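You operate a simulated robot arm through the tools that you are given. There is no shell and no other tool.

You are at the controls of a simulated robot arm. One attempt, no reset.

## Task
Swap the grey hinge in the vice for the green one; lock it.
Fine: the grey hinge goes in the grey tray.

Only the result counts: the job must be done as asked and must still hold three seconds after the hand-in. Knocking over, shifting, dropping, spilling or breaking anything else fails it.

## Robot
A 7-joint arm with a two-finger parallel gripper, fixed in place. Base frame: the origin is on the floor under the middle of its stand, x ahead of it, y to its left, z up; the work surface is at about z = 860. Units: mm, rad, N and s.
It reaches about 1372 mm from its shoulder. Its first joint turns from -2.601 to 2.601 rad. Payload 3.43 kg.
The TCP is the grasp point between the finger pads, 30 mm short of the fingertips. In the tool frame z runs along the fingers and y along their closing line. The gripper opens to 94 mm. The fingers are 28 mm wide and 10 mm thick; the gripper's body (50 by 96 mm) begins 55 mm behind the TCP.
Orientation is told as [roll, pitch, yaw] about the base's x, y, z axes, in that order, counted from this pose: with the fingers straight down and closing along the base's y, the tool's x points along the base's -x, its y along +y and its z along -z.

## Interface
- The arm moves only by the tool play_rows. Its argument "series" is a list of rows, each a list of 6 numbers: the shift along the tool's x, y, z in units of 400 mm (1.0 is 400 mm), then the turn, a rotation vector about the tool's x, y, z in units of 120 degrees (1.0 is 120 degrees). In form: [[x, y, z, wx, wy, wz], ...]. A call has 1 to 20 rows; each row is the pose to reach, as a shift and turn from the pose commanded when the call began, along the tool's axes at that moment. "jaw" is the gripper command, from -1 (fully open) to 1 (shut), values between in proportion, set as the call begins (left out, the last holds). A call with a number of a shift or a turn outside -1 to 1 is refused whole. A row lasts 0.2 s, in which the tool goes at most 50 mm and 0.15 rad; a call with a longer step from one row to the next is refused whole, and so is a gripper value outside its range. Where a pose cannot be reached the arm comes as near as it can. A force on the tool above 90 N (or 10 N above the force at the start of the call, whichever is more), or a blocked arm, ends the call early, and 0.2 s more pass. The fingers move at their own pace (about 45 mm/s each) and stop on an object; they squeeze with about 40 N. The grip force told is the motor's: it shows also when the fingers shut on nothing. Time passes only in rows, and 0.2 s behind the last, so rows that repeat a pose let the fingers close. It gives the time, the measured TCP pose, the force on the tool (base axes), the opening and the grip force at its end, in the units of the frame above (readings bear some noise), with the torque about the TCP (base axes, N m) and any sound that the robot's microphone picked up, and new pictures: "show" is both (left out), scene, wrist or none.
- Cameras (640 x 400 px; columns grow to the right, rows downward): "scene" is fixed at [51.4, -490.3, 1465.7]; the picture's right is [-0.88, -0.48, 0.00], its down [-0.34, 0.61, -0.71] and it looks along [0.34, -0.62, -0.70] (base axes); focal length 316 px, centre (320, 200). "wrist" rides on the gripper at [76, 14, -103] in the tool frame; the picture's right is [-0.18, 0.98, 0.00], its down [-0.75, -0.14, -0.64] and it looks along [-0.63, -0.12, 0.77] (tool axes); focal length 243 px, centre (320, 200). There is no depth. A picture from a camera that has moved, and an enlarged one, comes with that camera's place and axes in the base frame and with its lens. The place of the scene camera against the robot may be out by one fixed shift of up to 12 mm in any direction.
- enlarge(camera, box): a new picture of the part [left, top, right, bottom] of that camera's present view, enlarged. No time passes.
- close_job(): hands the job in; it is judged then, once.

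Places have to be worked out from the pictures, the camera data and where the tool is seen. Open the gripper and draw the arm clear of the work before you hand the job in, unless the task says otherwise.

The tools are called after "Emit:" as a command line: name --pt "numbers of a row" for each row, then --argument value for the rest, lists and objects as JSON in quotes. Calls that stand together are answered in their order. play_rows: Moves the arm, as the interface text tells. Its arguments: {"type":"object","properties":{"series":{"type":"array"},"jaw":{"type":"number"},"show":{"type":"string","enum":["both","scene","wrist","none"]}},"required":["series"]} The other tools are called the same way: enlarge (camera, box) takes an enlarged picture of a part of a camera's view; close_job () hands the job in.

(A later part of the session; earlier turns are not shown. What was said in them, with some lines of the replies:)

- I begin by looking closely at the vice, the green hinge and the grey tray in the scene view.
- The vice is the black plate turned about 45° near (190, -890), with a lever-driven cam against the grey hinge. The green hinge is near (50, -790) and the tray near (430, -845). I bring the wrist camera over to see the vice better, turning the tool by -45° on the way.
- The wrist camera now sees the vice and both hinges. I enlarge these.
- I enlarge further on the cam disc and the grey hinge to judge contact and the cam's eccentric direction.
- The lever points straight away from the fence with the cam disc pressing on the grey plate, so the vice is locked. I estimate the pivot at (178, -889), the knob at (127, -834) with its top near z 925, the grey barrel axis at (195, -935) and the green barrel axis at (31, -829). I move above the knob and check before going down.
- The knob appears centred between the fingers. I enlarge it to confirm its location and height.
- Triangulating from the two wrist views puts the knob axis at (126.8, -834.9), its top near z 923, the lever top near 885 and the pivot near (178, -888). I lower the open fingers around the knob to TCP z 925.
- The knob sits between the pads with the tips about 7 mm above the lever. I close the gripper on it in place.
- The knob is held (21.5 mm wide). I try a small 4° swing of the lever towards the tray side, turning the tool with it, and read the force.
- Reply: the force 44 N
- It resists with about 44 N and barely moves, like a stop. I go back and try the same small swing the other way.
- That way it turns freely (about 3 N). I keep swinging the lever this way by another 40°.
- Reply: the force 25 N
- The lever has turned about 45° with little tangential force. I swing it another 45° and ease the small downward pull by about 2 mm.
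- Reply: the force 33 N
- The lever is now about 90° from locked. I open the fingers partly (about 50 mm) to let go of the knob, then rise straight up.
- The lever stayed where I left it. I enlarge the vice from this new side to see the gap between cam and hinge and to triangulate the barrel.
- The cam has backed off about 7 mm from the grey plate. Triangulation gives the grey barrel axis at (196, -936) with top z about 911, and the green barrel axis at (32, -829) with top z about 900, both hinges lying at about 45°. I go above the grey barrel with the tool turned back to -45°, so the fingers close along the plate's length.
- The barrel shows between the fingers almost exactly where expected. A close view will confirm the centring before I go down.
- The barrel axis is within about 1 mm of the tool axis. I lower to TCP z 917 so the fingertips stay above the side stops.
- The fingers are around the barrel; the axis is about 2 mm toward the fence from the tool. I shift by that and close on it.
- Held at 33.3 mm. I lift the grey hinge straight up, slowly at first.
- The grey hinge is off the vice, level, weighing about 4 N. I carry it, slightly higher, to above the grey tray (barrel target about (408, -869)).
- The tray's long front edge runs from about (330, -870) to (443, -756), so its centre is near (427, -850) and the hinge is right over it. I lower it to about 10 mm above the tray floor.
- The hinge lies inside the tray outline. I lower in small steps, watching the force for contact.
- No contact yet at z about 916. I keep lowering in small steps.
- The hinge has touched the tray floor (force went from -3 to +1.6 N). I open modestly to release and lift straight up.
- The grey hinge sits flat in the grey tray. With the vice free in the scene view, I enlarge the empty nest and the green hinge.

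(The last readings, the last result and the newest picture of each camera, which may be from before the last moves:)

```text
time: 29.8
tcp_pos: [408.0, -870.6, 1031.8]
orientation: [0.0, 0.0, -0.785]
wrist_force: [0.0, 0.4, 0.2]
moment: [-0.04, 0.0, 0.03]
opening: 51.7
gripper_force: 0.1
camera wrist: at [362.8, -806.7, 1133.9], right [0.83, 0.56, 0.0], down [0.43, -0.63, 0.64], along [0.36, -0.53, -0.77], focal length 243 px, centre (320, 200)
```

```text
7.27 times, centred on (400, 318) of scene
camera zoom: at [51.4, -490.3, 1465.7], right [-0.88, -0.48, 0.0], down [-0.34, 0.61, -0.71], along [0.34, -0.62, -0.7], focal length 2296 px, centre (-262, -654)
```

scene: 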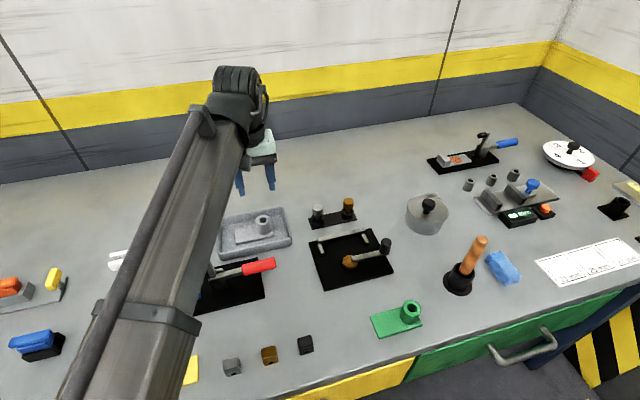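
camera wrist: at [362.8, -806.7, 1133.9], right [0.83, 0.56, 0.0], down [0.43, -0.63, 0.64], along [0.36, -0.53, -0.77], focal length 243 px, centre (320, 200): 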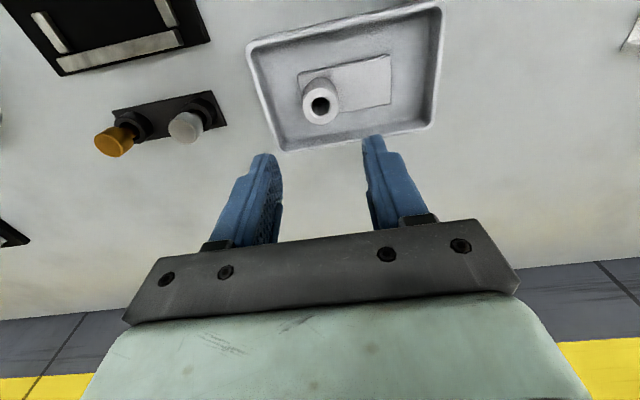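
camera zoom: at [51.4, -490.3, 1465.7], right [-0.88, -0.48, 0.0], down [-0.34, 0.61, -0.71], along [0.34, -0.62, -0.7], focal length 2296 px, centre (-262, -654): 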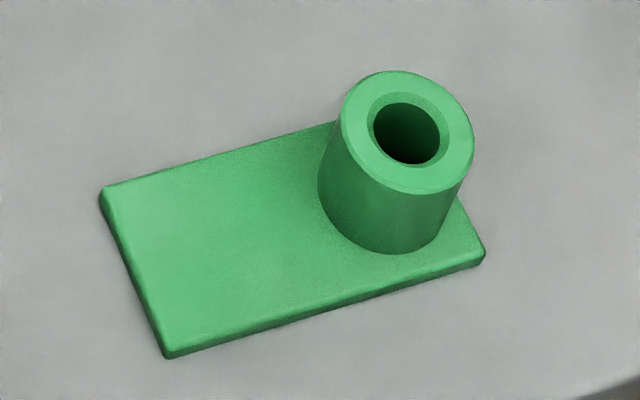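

The nest is empty: back fence, two side stops, cam retracted. I move to above the green barrel at (32, -829), keeping the tool at -45°.

Emit:
play_rows --pt "0.0735 -0.0594 0 0 0 0" --pt "0.147 -0.1188 0 0 0 0" --pt "0.2204 -0.1781 0 0 0 0" --pt "0.2939 -0.2375 0 0 0 0" --pt "0.3674 -0.2969 0 0 0 0" --pt "0.4409 -0.3563 0 0 0 0" --pt "0.5144 -0.4157 0.01 0 0 0" --pt "0.5878 -0.475 0.03 0 0 0" --pt "0.6613 -0.5344 0.05 0 0 0" --pt "0.7348 -0.5938 0.08 0 0 0" --pt "0.7348 -0.5938 0.08 0 0 0" --jaw -0.36

```text
time: 32.2
tcp_pos: [32.8, -828.3, 1001.3]
orientation: [0.0, 0.0, -0.785]
wrist_force: [0.4, -0.1, 0.1]
moment: [0.0, 0.01, 0.0]
opening: 63.7
gripper_force: 0.0
camera wrist: at [-12.4, -764.1, 1103.8], right [0.83, 0.56, 0.0], down [0.43, -0.63, 0.64], along [0.36, -0.53, -0.77], focal length 243 px, centre (320, 200)
```

scene: 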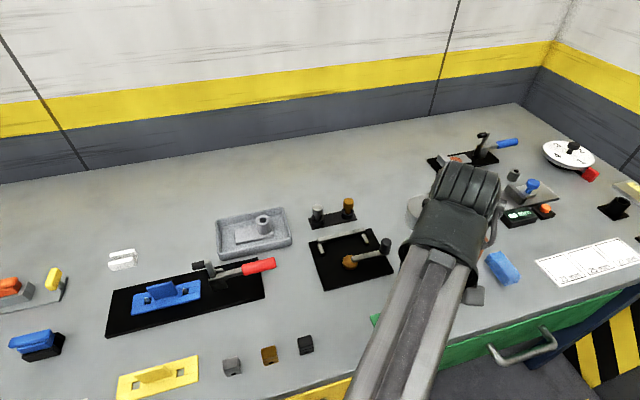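
wrist: 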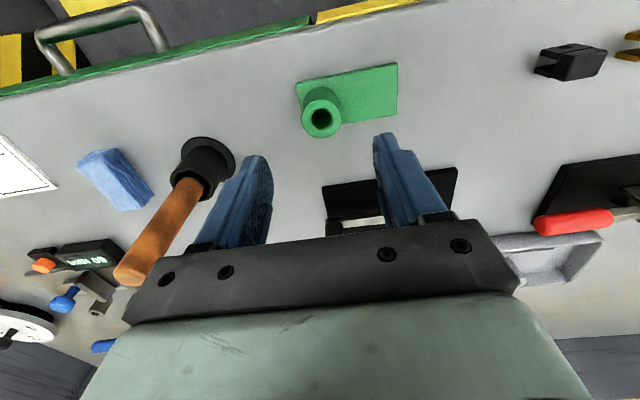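

The green barrel is centred between the fingers. The wooden handle is about 95 mm away from the gripper, so it is clear. I enlarge to refine the position.

Emit:
enlarge --camera "wrist" --box '[270, 50, 430, 150]'

```text
4.00 times, centred on (350, 100) of wrist
camera zoom: at [-12.4, -764.1, 1103.8], right [0.83, 0.56, 0.0], down [0.43, -0.63, 0.64], along [0.36, -0.53, -0.77], focal length 970 px, centre (200, 600)
```

zoom: 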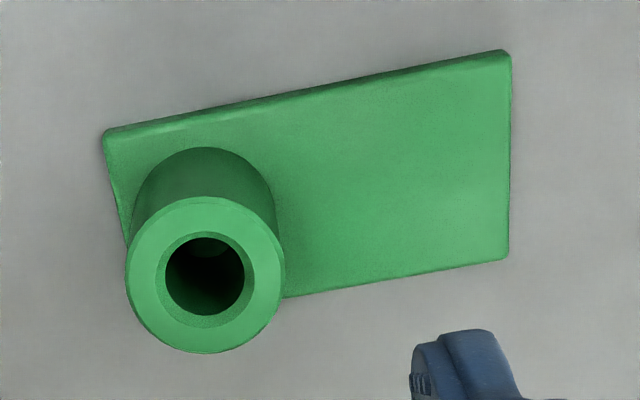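

The green plate has the same angle as the grey one had, and its axis needs a 1.6 mm shift toward the fence side. I go down to TCP z 907.

Emit:
play_rows --pt "-0.002 0.0005 0.06 0 0 0" --pt "-0.004 0.0005 0.12 0 0 0" --pt "-0.004 0.0005 0.17 0 0 0" --pt "-0.004 0.0005 0.21 0 0 0" --pt "-0.004 0.0005 0.2325 0 0 0" --pt "-0.004 0.0005 0.2325 0 0 0"

```text
time: 33.6
tcp_pos: [32.6, -829.7, 908.1]
orientation: [0.0, 0.0, -0.785]
wrist_force: [-0.5, 0.5, 0.4]
moment: [0.03, -0.01, 0.02]
opening: 63.8
gripper_force: 0.1
camera wrist: at [-11.1, -766.2, 1011.5], right [0.83, 0.56, 0.0], down [0.43, -0.63, 0.64], along [0.36, -0.53, -0.77], focal length 243 px, centre (320, 200)
```

scene: 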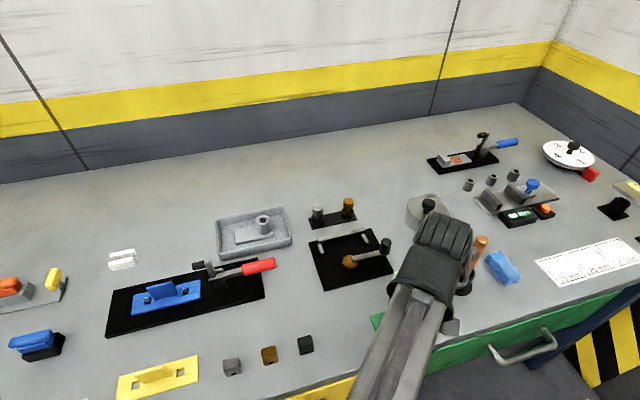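
wrist: 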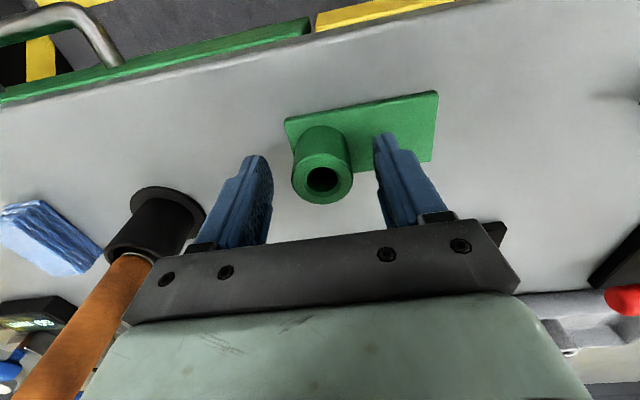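

The barrel sits just where the grey one was in this view. I close on it.

Emit:
play_rows --pt "0 0 0 0 0 0" --pt "0 0 0 0 0 0" --pt "0 0 0 0 0 0" --pt "0 0 0 0 0 0" --pt "0 0 0 0 0 0" --jaw 1 --show "wrist"

```text
time: 34.8
tcp_pos: [32.0, -829.8, 908.8]
orientation: [0.0, 0.0, -0.786]
wrist_force: [0.8, -0.1, 0.0]
moment: [0.04, -0.02, -0.02]
opening: 33.5
gripper_force: 39.6
camera wrist: at [-11.1, -766.2, 1011.6], right [0.83, 0.56, 0.0], down [0.43, -0.63, 0.64], along [0.36, -0.53, -0.77], focal length 243 px, centre (320, 200)
```

wrist: 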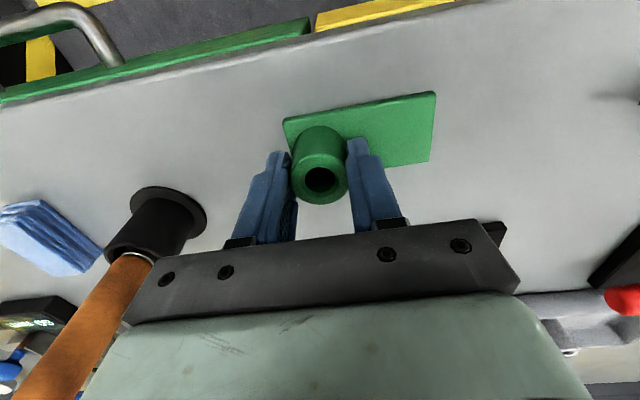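

The green hinge is gripped (33.5 mm). I lift it straight up.

Emit:
play_rows --pt "0 0 -0.01 0 0 0" --pt "0 0 -0.03 0 0 0" --pt "0 0 -0.08 0 0 0" --pt "0 0 -0.14 0 0 0" --pt "0 0 -0.2 0 0 0" --pt "0 0 -0.2575 0 0 0" --pt "0 0 -0.2575 0 0 0" --show "wrist"

```text
time: 36.4
tcp_pos: [33.0, -829.5, 1010.4]
orientation: [0.0, -0.001, -0.786]
wrist_force: [0.3, 0.6, -3.6]
moment: [-0.04, 0.02, 0.0]
opening: 33.8
gripper_force: 39.9
camera wrist: at [-11.1, -766.5, 1113.4], right [0.83, 0.56, 0.0], down [0.43, -0.63, 0.64], along [0.36, -0.53, -0.77], focal length 243 px, centre (320, 200)
```

wrist: 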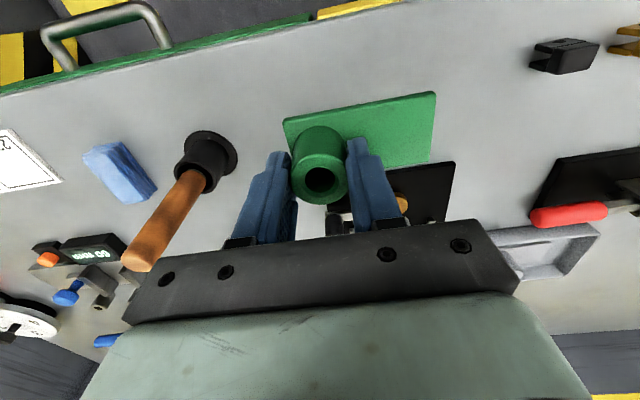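

Green hinge lifted level. I carry it above the nest, aimed 2.5 mm off the back fence from where the grey one was.

Emit:
play_rows --pt "-0.06 0.013 0 0 0 0" --pt "-0.14 0.031 0 0 0 0" --pt "-0.22 0.048 0 0 0 0" --pt "-0.3 0.066 0 0 0 0" --pt "-0.38 0.083 0 0 0 0" --pt "-0.44 0.0965 0 0 0 0" --pt "-0.4718 0.1035 0 0 0 0" --pt "-0.4718 0.1035 0 0 0 0"

```text
time: 38.2
tcp_pos: [195.5, -931.1, 1009.4]
orientation: [0.001, 0.0, -0.785]
wrist_force: [-0.1, -0.2, -3.7]
moment: [-0.08, 0.06, 0.02]
opening: 33.7
gripper_force: 40.0
camera wrist: at [150.5, -868.7, 1113.1], right [0.83, 0.56, 0.0], down [0.43, -0.63, 0.64], along [0.36, -0.53, -0.77], focal length 243 px, centre (320, 200)
```

scene: 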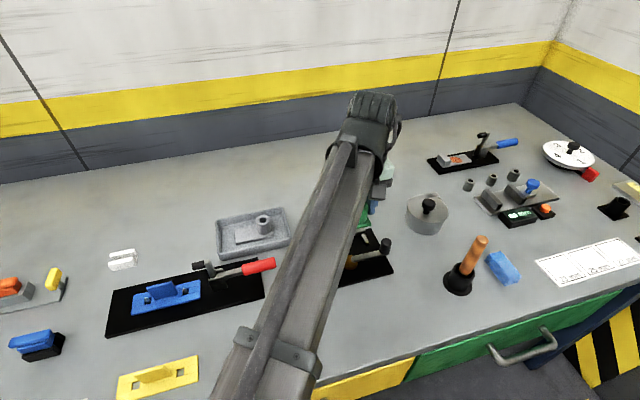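
wrist: 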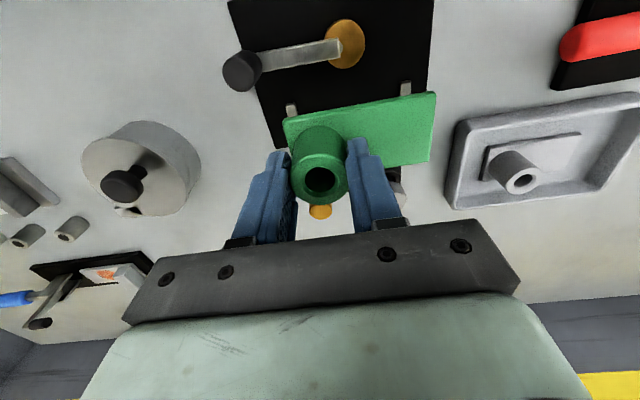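

The reading scatters by a couple of mm, so I lower to just above the stops and check the fit there by picture.

Emit:
play_rows --pt "0 0 0.05 0 0 0" --pt "0 0 0.1 0 0 0" --pt "0 0 0.15 0 0 0" --pt "0 0 0.1825 0 0 0" --pt "0 0 0.1825 0 0 0" --pt "0 0 0.1825 0 0 0"

Emit:
enlarge --camera "wrist" --box '[250, 80, 470, 217]'

```text
time: 39.6
tcp_pos: [196.0, -934.1, 937.7]
orientation: [-0.001, 0.0, -0.785]
wrist_force: [-1.1, 0.0, -3.2]
moment: [-0.03, 0.05, -0.01]
opening: 33.6
gripper_force: 39.9
camera wrist: at [151.4, -870.2, 1039.7], right [0.83, 0.56, 0.0], down [0.43, -0.63, 0.64], along [0.36, -0.53, -0.77], focal length 243 px, centre (320, 200)
```

scene: 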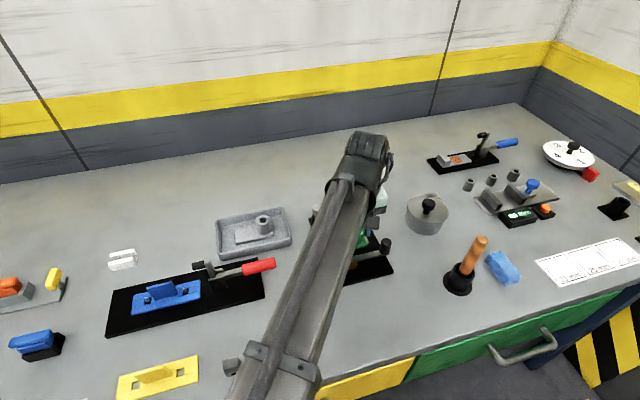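
wrist: 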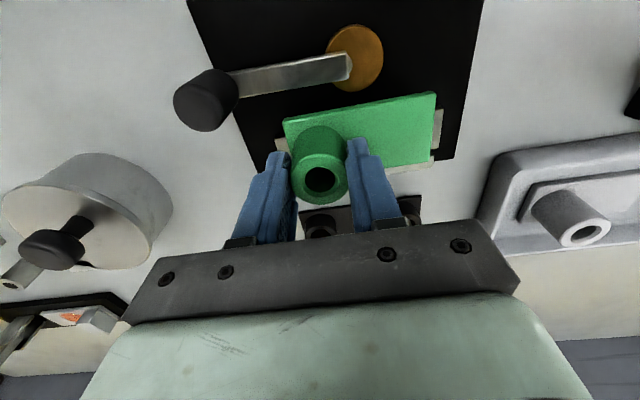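

```text
2.91 times, centred on (360, 148) of wrist
camera zoom: at [151.4, -870.2, 1039.7], right [0.83, 0.56, 0.0], down [0.43, -0.63, 0.64], along [0.36, -0.53, -0.77], focal length 706 px, centre (204, 350)
```

zoom: 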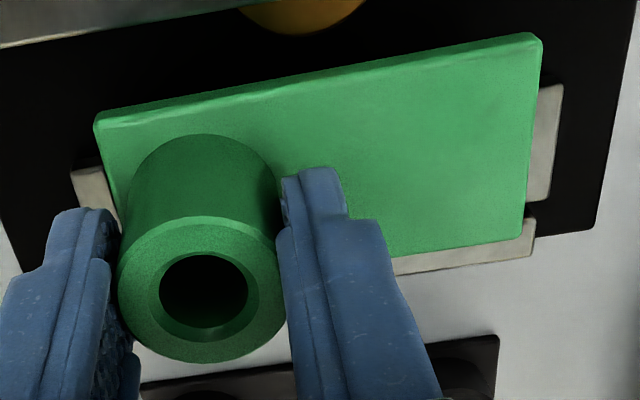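

The plate sits about 3 mm inside both stops, about 2–4 mm from the back fence and about 6 mm from the cam, so it will drop in. I lower it slowly.

Emit:
play_rows --pt "0 0 0.01 0 0 0" --pt "0 0 0.02 0 0 0" --pt "0 0 0.03 0 0 0" --pt "0 0 0.0375 0 0 0" --show "wrist"

Emit:
play_rows --pt "0 0 0.0025 0 0 0" --pt "0 0 0.0025 0 0 0" --show "none"

```text
time: 40.6
tcp_pos: [196.2, -934.3, 921.9]
orientation: [0.0, 0.0, -0.786]
wrist_force: [0.2, 0.2, -3.4]
moment: [-0.05, 0.04, -0.05]
opening: 33.7
gripper_force: 39.9
camera wrist: at [151.8, -871.1, 1025.2], right [0.83, 0.56, 0.0], down [0.43, -0.63, 0.64], along [0.36, -0.53, -0.77], focal length 243 px, centre (320, 200)
```

wrist: 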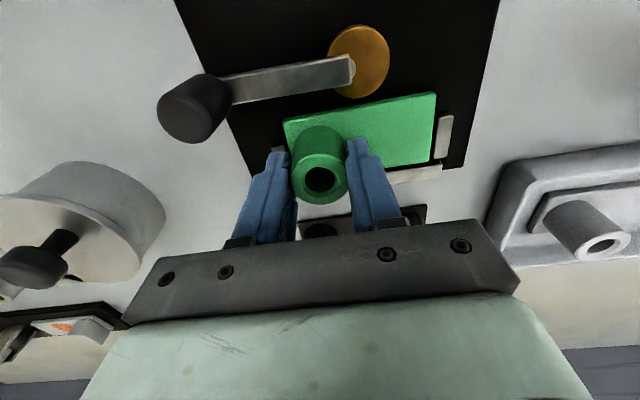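

```text
time: 41.2
tcp_pos: [197.1, -935.6, 921.4]
orientation: [0.0, 0.001, -0.785]
wrist_force: [0.3, -0.5, -3.5]
moment: [-0.04, 0.01, 0.0]
opening: 33.7
gripper_force: 39.9
```

Still carrying its full weight (-3.5 N), so no contact yet. I go down 1 mm at a time.

Emit:
play_rows --pt "0 0 0.0025 0 0 0" --pt "0 0 0.0025 0 0 0" --show "none"

Emit:
play_rows --pt "0 0 0.0025 0 0 0" --pt "0 0 0.0025 0 0 0" --show "none"

Emit:
play_rows --pt "0 0 0.0025 0 0 0" --pt "0 0 0.0025 0 0 0" --show "wrist"

```text
time: 41.8
tcp_pos: [196.2, -934.1, 920.0]
orientation: [0.0, -0.001, -0.786]
wrist_force: [0.0, 0.5, -3.8]
moment: [-0.03, 0.04, -0.03]
opening: 33.7
gripper_force: 40.0
```

```text
time: 42.4
tcp_pos: [195.4, -933.5, 918.5]
orientation: [0.0, 0.001, -0.784]
wrist_force: [-0.7, 0.5, -3.8]
moment: [-0.06, 0.04, 0.02]
opening: 33.5
gripper_force: 40.3
```

```text
time: 43.0
tcp_pos: [196.3, -935.6, 917.8]
orientation: [0.0, -0.002, -0.785]
wrist_force: [1.2, -2.1, 5.0]
moment: [0.29, -0.19, -0.12]
opening: 33.6
gripper_force: 40.3
camera wrist: at [151.5, -870.7, 1021.6], right [0.83, 0.56, 0.0], down [0.43, -0.63, 0.64], along [0.36, -0.53, -0.77], focal length 243 px, centre (320, 200)
```

wrist: 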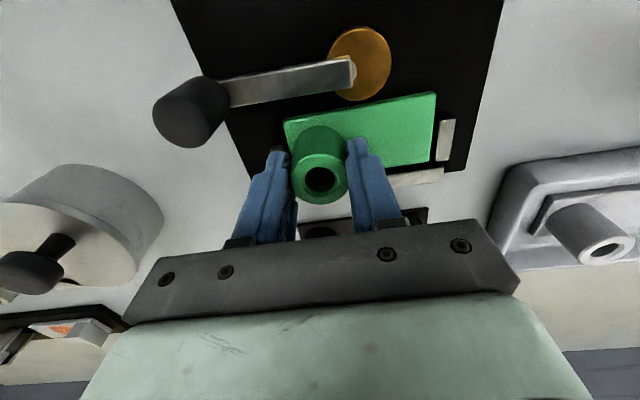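

Contact at TCP z 918, as expected for the nest floor. I check up close that the plate lies between the stops, not on top of them.

Emit:
enlarge --camera "wrist" --box '[260, 80, 470, 211]'

Emit:
enlarge --camera "scene" --box '[300, 210, 420, 290]'

```text
3.05 times, centred on (365, 146) of wrist
camera zoom: at [151.5, -870.7, 1021.6], right [0.83, 0.56, 0.0], down [0.43, -0.63, 0.64], along [0.36, -0.53, -0.77], focal length 739 px, centre (183, 366)
```

zoom: 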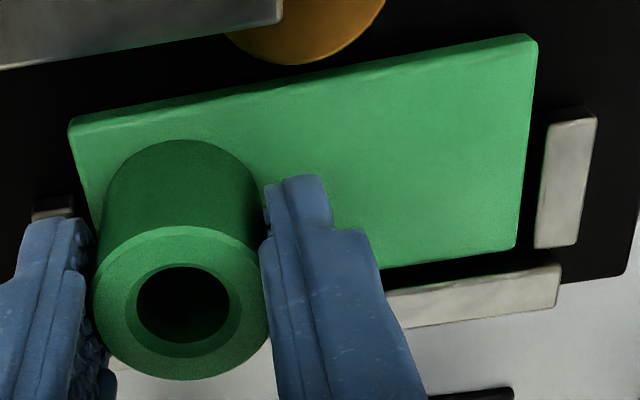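

```text
5.00 times, centred on (360, 250) of scene
camera zoom: at [51.4, -490.3, 1465.7], right [-0.88, -0.48, 0.0], down [-0.34, 0.61, -0.71], along [0.34, -0.62, -0.7], focal length 1578 px, centre (120, -50)
```

zoom: 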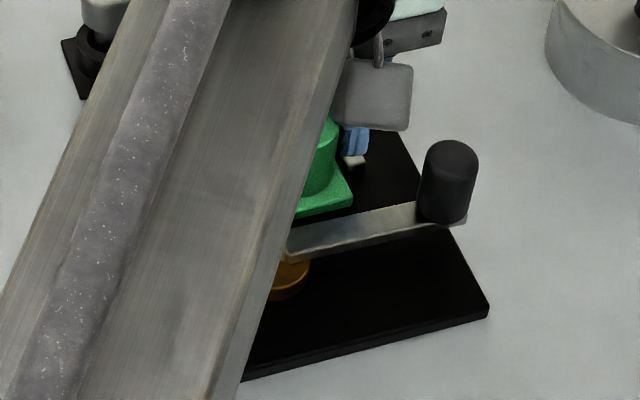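

The plate lies flat between the stops. I slide it about 2 mm toward the back fence so the cam has little left to push.

Emit:
play_rows --pt "-0.0025 0 0 0 0 0" --pt "-0.005 0 0 0 0 0" --pt "-0.005 0 0 0 0 0" --show "none"

```text
time: 43.8
tcp_pos: [196.0, -935.7, 919.0]
orientation: [0.0, 0.0, -0.786]
wrist_force: [-2.3, 3.3, 6.1]
moment: [0.23, -0.18, 0.1]
opening: 33.4
gripper_force: 39.9
```

Only about 4 N of sliding resistance. I release the green hinge by opening to about 52 mm, then rise straight up.

Emit:
play_rows --pt "0 0 0 0 0 0" --pt "0 0 0 0 0 0" --pt "0 0 0 0 0 0" --jaw -0.1 --show "none"

Emit:
play_rows --pt "0 0 -0.01 0 0 0" --pt "0 0 -0.04 0 0 0" --pt "0 0 -0.09 0 0 0" --pt "0 0 -0.15 0 0 0" --pt "0 0 -0.22 0 0 0" --pt "0 0 -0.22 0 0 0"

Emit:
enlarge --camera "wrist" --box '[220, 0, 440, 155]'

```text
time: 44.6
tcp_pos: [197.1, -934.9, 917.8]
orientation: [0.0, -0.001, -0.787]
wrist_force: [-0.4, 0.7, 0.3]
moment: [-0.02, 0.01, -0.02]
opening: 51.7
gripper_force: 0.1
```

```text
time: 46.0
tcp_pos: [195.6, -936.5, 1004.5]
orientation: [0.0, 0.0, -0.784]
wrist_force: [0.0, -0.1, 0.3]
moment: [-0.02, 0.02, -0.01]
opening: 51.8
gripper_force: 0.1
camera wrist: at [152.5, -873.0, 1108.1], right [0.83, 0.56, 0.0], down [0.43, -0.63, 0.64], along [0.36, -0.53, -0.77], focal length 243 px, centre (320, 200)
```

scene: 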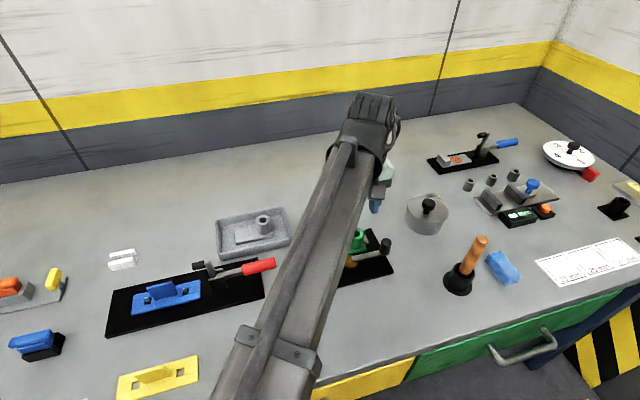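
wrist: 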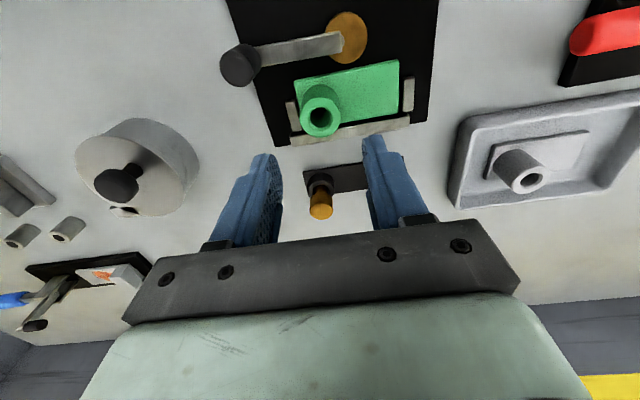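

```text
2.58 times, centred on (330, 78) of wrist
camera zoom: at [152.5, -873.0, 1108.1], right [0.83, 0.56, 0.0], down [0.43, -0.63, 0.64], along [0.36, -0.53, -0.77], focal length 626 px, centre (294, 516)
```

zoom: 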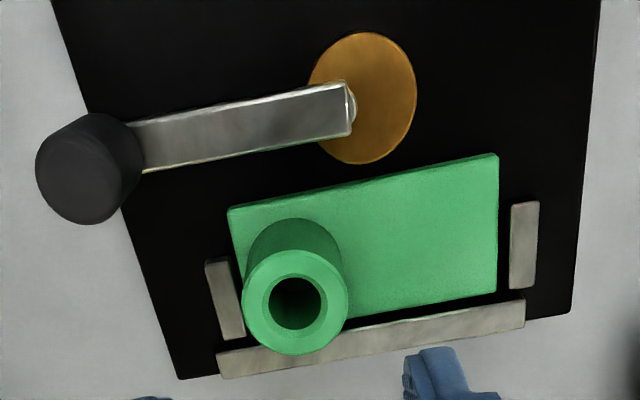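

The green hinge sits in the nest properly. Now for the lock: I turn the tool to +44° and move above the knob at about (128, -936.7).

Emit:
play_rows --pt "0.0101 -0.0104 0 0 0 -0.0618" --pt "0.0202 -0.0208 0 0 0 -0.1236" --pt "0.0303 -0.0312 0 0 0 -0.1854" --pt "0.0403 -0.0416 0 0 0 -0.2472" --pt "0.0504 -0.052 0 0 0 -0.309" --pt "0.0605 -0.0624 0 0 0 -0.3708" --pt "0.0706 -0.0728 0 0 0 -0.4326" --pt "0.0807 -0.0832 0 0 0 -0.4944" --pt "0.0908 -0.0936 0 0 0 -0.5562" --pt "0.1008 -0.104 0 0 0 -0.618" --pt "0.1109 -0.1144 0 0 0 -0.6798" --pt "0.121 -0.1248 0 0 0 -0.7417" --pt "0.121 -0.1248 0 0 0 -0.7417"

Emit:
enlarge --camera "wrist" --box '[240, 60, 400, 160]'

```text
time: 48.8
tcp_pos: [127.5, -936.5, 1006.0]
orientation: [0.001, 0.0, 0.769]
wrist_force: [-0.6, 0.6, -0.1]
moment: [0.0, 0.0, 0.02]
opening: 51.8
gripper_force: 0.1
camera wrist: at [62.1, -980.2, 1108.9], right [-0.55, 0.83, 0.0], down [0.64, 0.42, 0.64], along [0.54, 0.35, -0.77], focal length 243 px, centre (320, 200)
```

scene: 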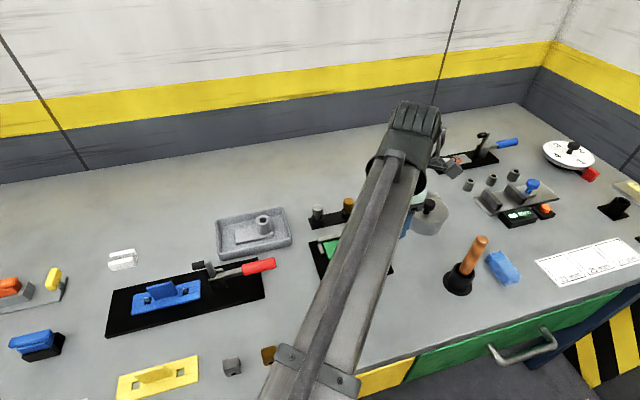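
wrist: 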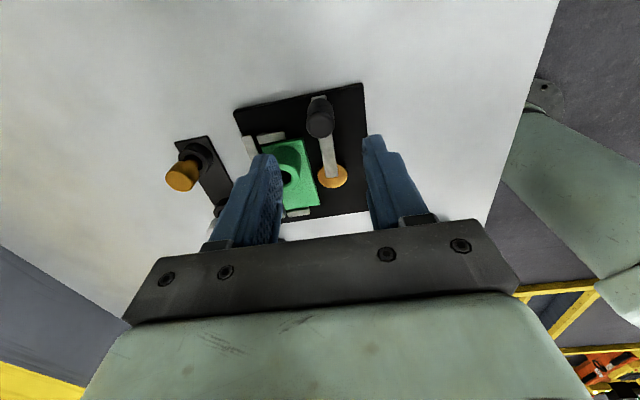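

```text
4.00 times, centred on (320, 110) of wrist
camera zoom: at [62.1, -980.2, 1108.9], right [-0.55, 0.83, 0.0], down [0.64, 0.42, 0.64], along [0.54, 0.35, -0.77], focal length 970 px, centre (320, 560)
```

zoom: 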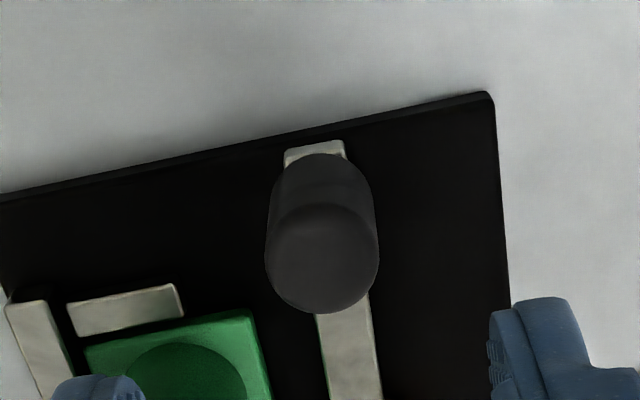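

The knob is centred between the fingers again. I lower to z 923 and then close on it.

Emit:
play_rows --pt "0 0 0.06 0 0 0" --pt "0 0 0.12 0 0 0" --pt "0 0 0.17 0 0 0" --pt "0 0 0.2075 0 0 0" --pt "0 0 0.2075 0 0 0" --show "wrist"

Emit:
play_rows --pt "0 0 0 0 0 0" --pt "0 0 0 0 0 0" --pt "0 0 0 0 0 0" --pt "0 0 0 0 0 0" --jaw 1 --show "wrist"

```text
time: 50.0
tcp_pos: [125.5, -938.8, 921.8]
orientation: [0.0, -0.002, 0.768]
wrist_force: [0.1, 0.2, 0.8]
moment: [-0.03, 0.01, -0.02]
opening: 51.4
gripper_force: 0.0
camera wrist: at [60.5, -981.9, 1026.0], right [-0.55, 0.83, 0.0], down [0.64, 0.42, 0.64], along [0.54, 0.35, -0.77], focal length 243 px, centre (320, 200)
```

wrist: 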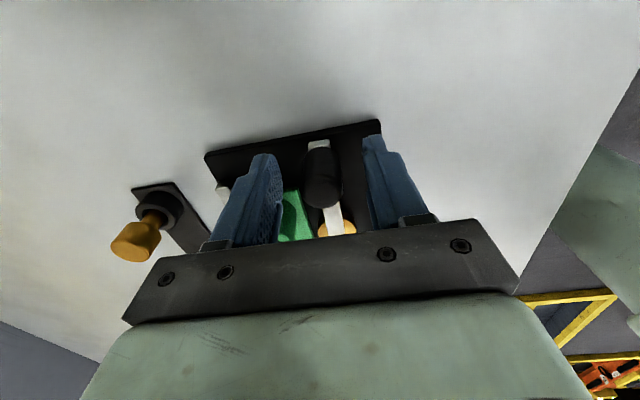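

```text
time: 51.0
tcp_pos: [124.8, -938.4, 923.7]
orientation: [0.001, 0.0, 0.768]
wrist_force: [0.0, -0.4, -0.3]
moment: [-0.14, 0.1, 0.01]
opening: 21.9
gripper_force: 45.5
camera wrist: at [60.5, -982.0, 1026.0], right [-0.55, 0.83, 0.0], down [0.64, 0.42, 0.64], along [0.54, 0.35, -0.77], focal length 243 px, centre (320, 200)
```

wrist: 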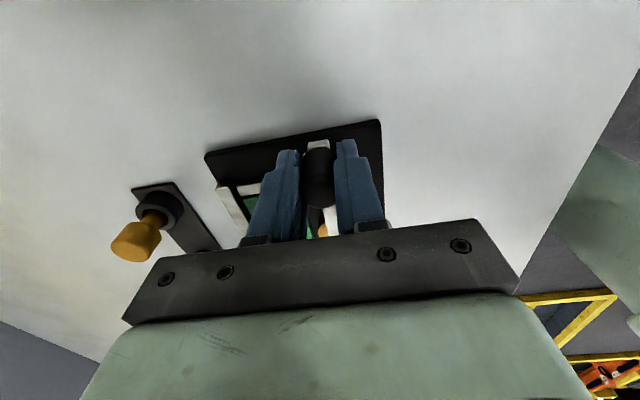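

The knob is gripped. I swing the lever back 45° toward the lock.

Emit:
play_rows --pt "-0.0007 0.0159 0 0 0 0.0417" --pt "-0.0028 0.0317 0 0 0 0.0833" --pt "-0.0062 0.0472 0 0 0 0.125" --pt "-0.011 0.0624 0 0 0 0.1667" --pt "-0.0171 0.0771 0 0 0 0.2083" --pt "-0.0245 0.0913 0 0 0 0.25" --pt "-0.033 0.1047 0 0 0 0.2917" --pt "-0.0427 0.1173 0 0 0 0.3333" --pt "-0.0535 0.1291 0 0 0 0.375"

```text
time: 53.0
tcp_pos: [105.0, -883.7, 923.5]
orientation: [-0.001, 0.004, -0.019]
wrist_force: [-27.4, -2.2, 18.1]
moment: [0.14, -0.22, -0.27]
opening: 21.8
gripper_force: 44.7
camera wrist: at [28.9, -869.1, 1026.3], right [0.2, 0.98, 0.0], down [0.75, -0.16, 0.64], along [0.63, -0.13, -0.77], focal length 243 px, centre (320, 200)
```

scene: 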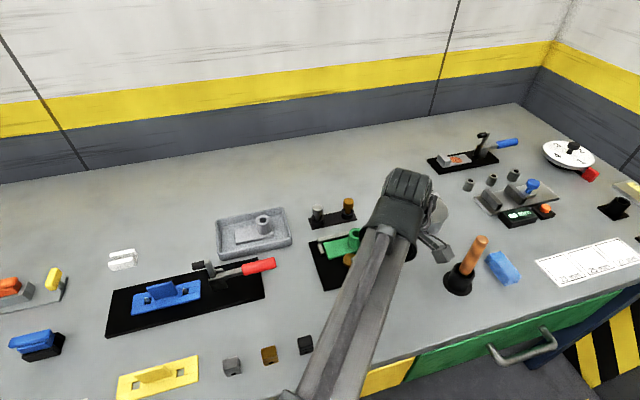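
wrist: 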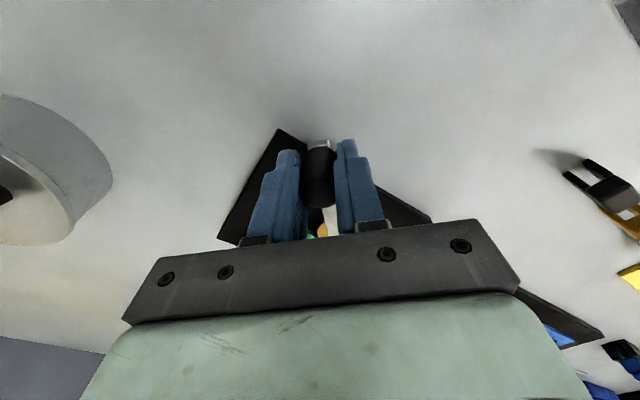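

Halfway back; the radial pull shows my arc is about 2.4 mm too tight, so I widen it and swing on by 36°.

Emit:
play_rows --pt "0.0053 0.0162 0 0 0 0.0417" --pt "0.0032 0.0323 0 0 0 0.0833" --pt "-0.0004 0.0482 0 0 0 0.125" --pt "-0.0052 0.0637 0 0 0 0.1667" --pt "-0.0115 0.0787 0 0 0 0.2083" --pt "-0.019 0.0931 0 0 0 0.25" --pt "-0.0296 0.1095 0 0 0 0.3"

```text
time: 54.6
tcp_pos: [120.8, -841.5, 923.0]
orientation: [0.0, -0.003, -0.645]
wrist_force: [8.7, -6.7, 12.7]
moment: [-0.53, -0.25, 0.01]
opening: 21.6
gripper_force: 45.2
camera wrist: at [67.5, -783.8, 1025.6], right [0.74, 0.67, 0.0], down [0.51, -0.57, 0.64], along [0.44, -0.48, -0.76], focal length 243 px, centre (320, 200)
```

scene: 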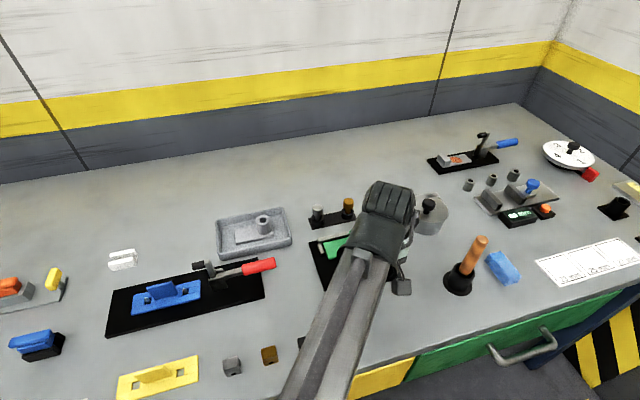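
wrist: 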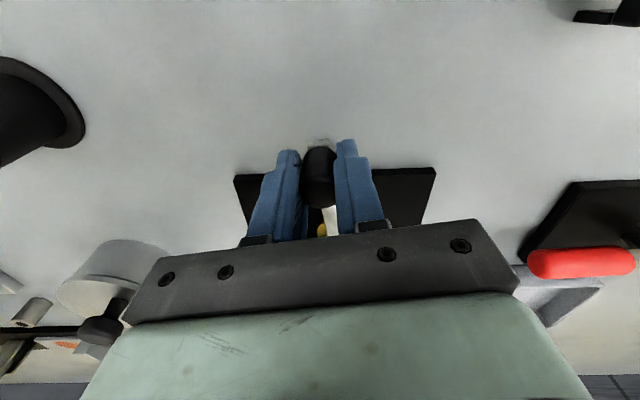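

Lever now about 8° short of where it was locked, with low forces. I turn the last 8° slowly.

Emit:
play_rows --pt "-0.0001 0.0065 0 0 0 0.0167" --pt "-0.0005 0.013 0 0 0 0.0333" --pt "-0.001 0.0195 0 0 0 0.05" --pt "-0.0018 0.0259 0 0 0 0.0667" --show "wrist"

```text
time: 55.6
tcp_pos: [126.0, -833.6, 923.2]
orientation: [0.002, -0.001, -0.786]
wrist_force: [13.7, -13.0, 8.4]
moment: [-0.18, -0.59, 0.23]
opening: 21.8
gripper_force: 44.7
camera wrist: at [82.3, -770.1, 1025.7], right [0.83, 0.56, 0.0], down [0.43, -0.63, 0.64], along [0.36, -0.53, -0.77], focal length 243 px, centre (320, 200)
```

wrist: 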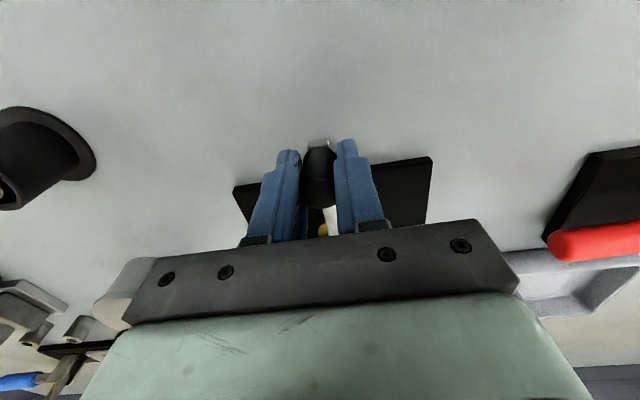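

The lever is back at its starting angle with practically no tangential force. I press about 3° further to seat it against its stop, easing the radial strain too.

Emit:
play_rows --pt "-0.002 0.0033 0 0 0 0.0083" --pt "-0.0043 0.0065 0 0 0 0.0167" --pt "-0.0045 0.0098 0 0 0 0.025" --pt "-0.0045 0.0098 0 0 0 0.025" --show "wrist"

```text
time: 56.6
tcp_pos: [127.4, -833.4, 923.4]
orientation: [-0.003, 0.003, -0.842]
wrist_force: [-25.5, -14.0, 3.7]
moment: [-0.2, -0.04, 0.23]
opening: 21.9
gripper_force: 44.8
camera wrist: at [87.0, -767.2, 1025.9], right [0.86, 0.52, 0.0], down [0.4, -0.66, 0.64], along [0.33, -0.55, -0.77], focal length 243 px, centre (320, 200)
```

wrist: 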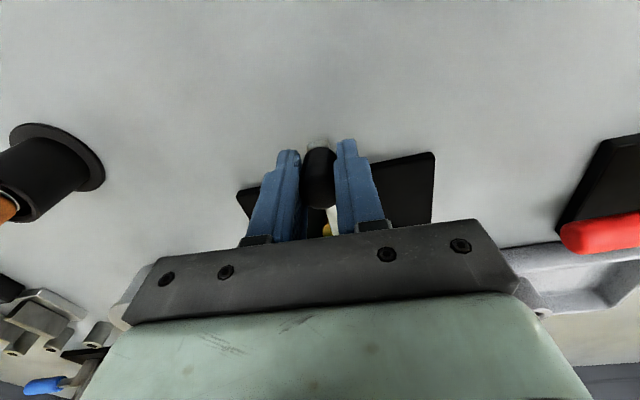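

The tangential push is now about 28 N against a stop, the same as I felt at the start. I press a little more to seat it fully.

Emit:
play_rows --pt "-0.0002 0.0025 0 0 0 0.0063" --pt "-0.0003 0.005 0 0 0 0.0125" --pt "-0.0003 0.005 0 0 0 0.0125" --show "none"

```text
time: 57.4
tcp_pos: [128.5, -832.8, 923.3]
orientation: [-0.01, 0.002, -0.867]
wrist_force: [-45.0, -25.5, 2.3]
moment: [0.08, -0.74, -0.01]
opening: 22.2
gripper_force: 44.5
```

It holds firmly at about 50 N, so it is against its stop. I relax most of the preload without pulling back, then open the fingers to 50 mm.

Emit:
play_rows --pt "0 -0.004 0 0 0 -0.0125" --pt "0 -0.007 0 0 0 -0.02" --show "none"

Emit:
play_rows --pt "0 0 0 0 0 0" --pt "0 0 0 0 0 0" --pt "0 0 0 0 0 0" --jaw -0.06 --show "wrist"

```text
time: 58.0
tcp_pos: [126.4, -832.4, 922.6]
orientation: [-0.005, 0.004, -0.821]
wrist_force: [-37.0, -20.4, -1.7]
moment: [-0.07, -0.49, -0.24]
opening: 21.7
gripper_force: 45.0
```

```text
time: 58.8
tcp_pos: [130.9, -831.1, 923.5]
orientation: [0.001, -0.002, -0.822]
wrist_force: [-0.6, -0.3, 0.3]
moment: [-0.01, 0.02, 0.02]
opening: 49.6
gripper_force: 0.0
camera wrist: at [88.3, -766.8, 1026.3], right [0.85, 0.53, 0.0], down [0.41, -0.65, 0.64], along [0.34, -0.54, -0.77], focal length 243 px, centre (320, 200)
```

wrist: 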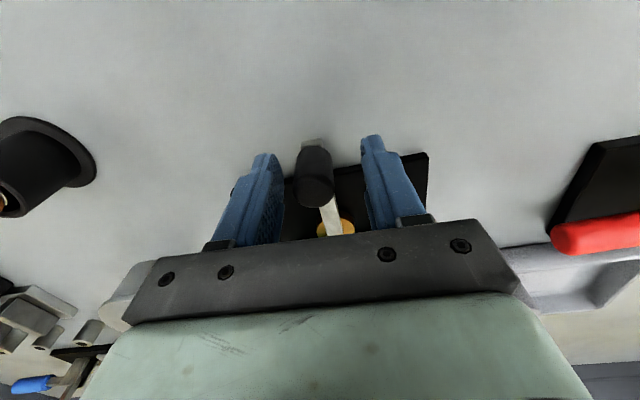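

The knob is released and free between the fingers. I rise straight up and look at the vice.

Emit:
play_rows --pt "0 0 -0.03 0 0 0" --pt "0 0 -0.1 0 0 0" --pt "0 0 -0.18 0 0 0" --pt "0 0 -0.27 0 0 0" --pt "0 0 -0.36 0 0 0" --pt "0 0 -0.36 0 0 0"

Emit:
enlarge --camera "wrist" --box '[220, 80, 420, 220]'

```text
time: 60.2
tcp_pos: [129.9, -835.1, 1067.5]
orientation: [0.0, 0.0, -0.822]
wrist_force: [0.4, 0.3, 0.3]
moment: [-0.01, -0.04, 0.0]
opening: 49.7
gripper_force: 0.1
camera wrist: at [87.7, -771.1, 1170.6], right [0.85, 0.53, 0.0], down [0.41, -0.65, 0.64], along [0.34, -0.54, -0.77], focal length 243 px, centre (320, 200)
```

scene: 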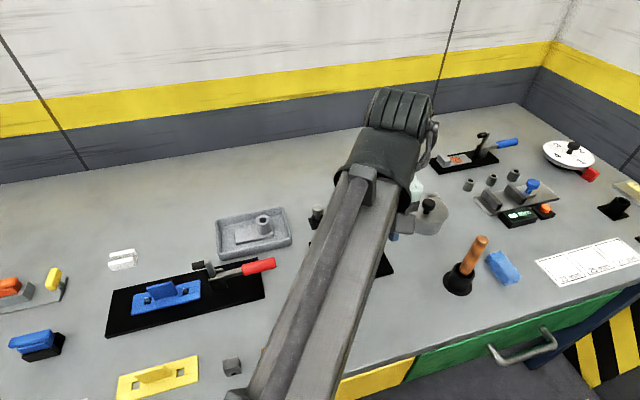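
wrist: 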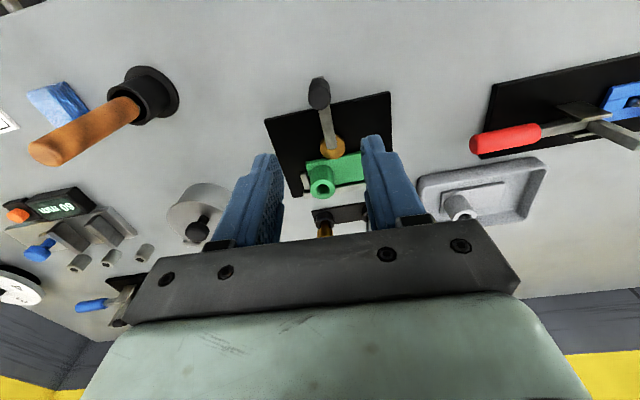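

```text
2.86 times, centred on (320, 150) of wrist
camera zoom: at [87.7, -771.1, 1170.6], right [0.85, 0.53, 0.0], down [0.41, -0.65, 0.64], along [0.34, -0.54, -0.77], focal length 693 px, centre (320, 343)
```

zoom: 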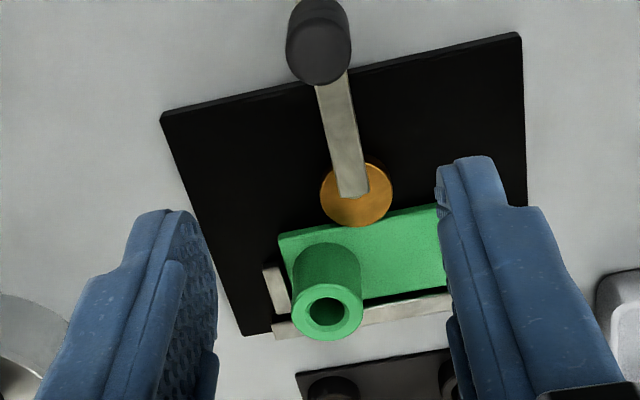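

The green plate is clamped between cam and fence and the lever points straight out again. I draw the arm away to the side so the scene camera sees the vice clearly and I can compare it with the start.

Emit:
play_rows --pt "-0.04 0.05 -0.05 0 0 -0.03" --pt "-0.11 0.13 -0.1 0 0 -0.07" --pt "-0.18 0.21 -0.15 0 0 -0.11" --pt "-0.25 0.29 -0.2 0 0 -0.15" --pt "-0.32 0.37 -0.25 0 0 -0.19" --pt "-0.39 0.46 -0.25 0 0 -0.23" --pt "-0.46 0.55 -0.25 0 0 -0.27" --pt "-0.53 0.64 -0.25 0 0 -0.31" --pt "-0.6 0.72 -0.25 0 0 -0.35" --pt "-0.61 0.73 -0.25 0 0 -0.3925"

Emit:
enlarge --camera "scene" --box '[310, 215, 410, 300]'

```text
time: 62.4
tcp_pos: [507.5, -810.9, 1165.7]
orientation: [0.0, 0.0, 0.001]
wrist_force: [0.6, -0.1, 0.2]
moment: [0.03, -0.02, 0.0]
opening: 49.5
gripper_force: 0.1
camera wrist: at [431.6, -798.7, 1268.7], right [0.18, 0.98, 0.0], down [0.75, -0.14, 0.64], along [0.63, -0.12, -0.77], focal length 243 px, centre (320, 200)
```

scene: 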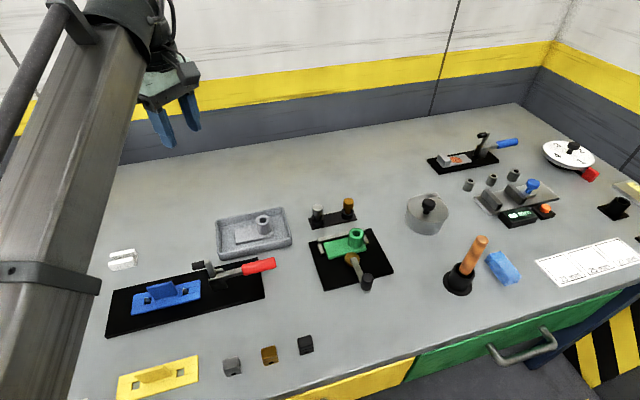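
wrist: 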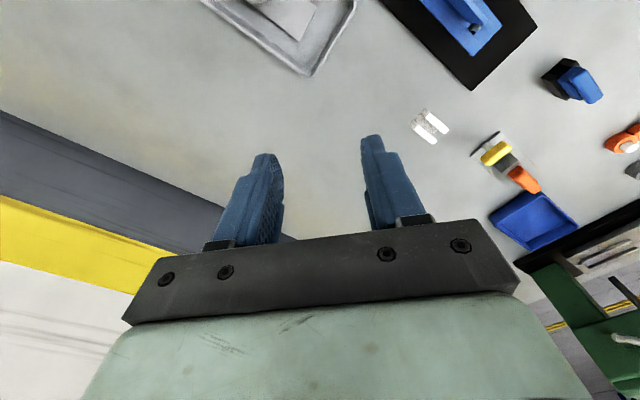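

```text
4.71 times, centred on (360, 258) of scene
camera zoom: at [51.4, -490.3, 1465.7], right [-0.88, -0.48, 0.0], down [-0.34, 0.61, -0.71], along [0.34, -0.62, -0.7], focal length 1486 px, centre (132, -71)
```

zoom: 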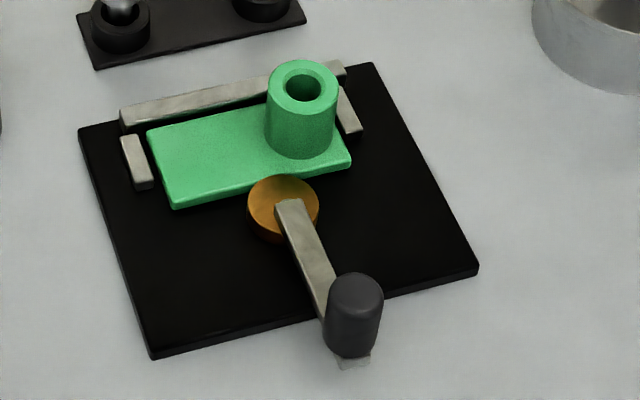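

The vice now looks just as it did locked at the start: same lever angle, cam on the green plate, plate against the fence, and the grey hinge is in the tray. I open the gripper fully here and watch a second for any drift.

Emit:
play_rows --pt "0 0 0 0 0 0" --pt "0 0 0 0 0 0" --pt "0 0 0 0 0 0" --pt "0 0 0 0 0 0" --pt "0 0 0 0 0 0" --pt "0 0 0 0 0 0" --pt "0 0 0 0 0 0" --pt "0 0 0 0 0 0" --jaw -1 --show "scene"

Emit:
enlarge --camera "scene" --box '[205, 190, 405, 300]'

```text
time: 64.2
tcp_pos: [507.5, -812.1, 1165.0]
orientation: [-0.001, -0.001, 0.001]
wrist_force: [-0.6, 0.4, 0.3]
moment: [0.0, -0.02, -0.03]
opening: 94.1
gripper_force: 0.1
```

scene: 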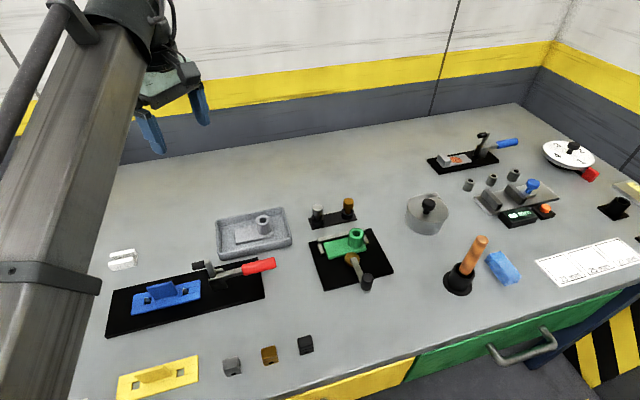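

```text
3.20 times, centred on (305, 245) of scene
camera zoom: at [51.4, -490.3, 1465.7], right [-0.88, -0.48, 0.0], down [-0.34, 0.61, -0.71], along [0.34, -0.62, -0.7], focal length 1010 px, centre (368, 56)
```

zoom: 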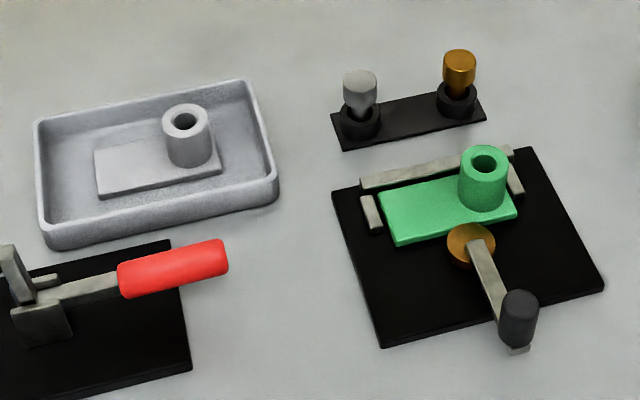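

Everything is still: the green hinge is clamped in the vice with the lever locked, the grey hinge lies in the grey tray, and the arm is clear with its gripper open. I hand the job in.

Emit:
close_job

```text
The job is handed in.
```

The green hinge is now in the vice with the lever locked, and the grey hinge lies flat in the grey tray. I've handed the job in; I haven't seen the judging result.

- **Lock:** I swung the lever back to its starting angle and pressed it against its stop with about 50 N. In the scene view, the cam, lever and plate sit where they did when the grey hinge was clamped.
- **Seating:** the green plate lies flat between the two side stops. I had slid it about 2 mm toward the back fence before locking.
- **Rest of the bench:** nothing else looked moved in the last pictures. The arm is clear of the work with the gripper fully open.
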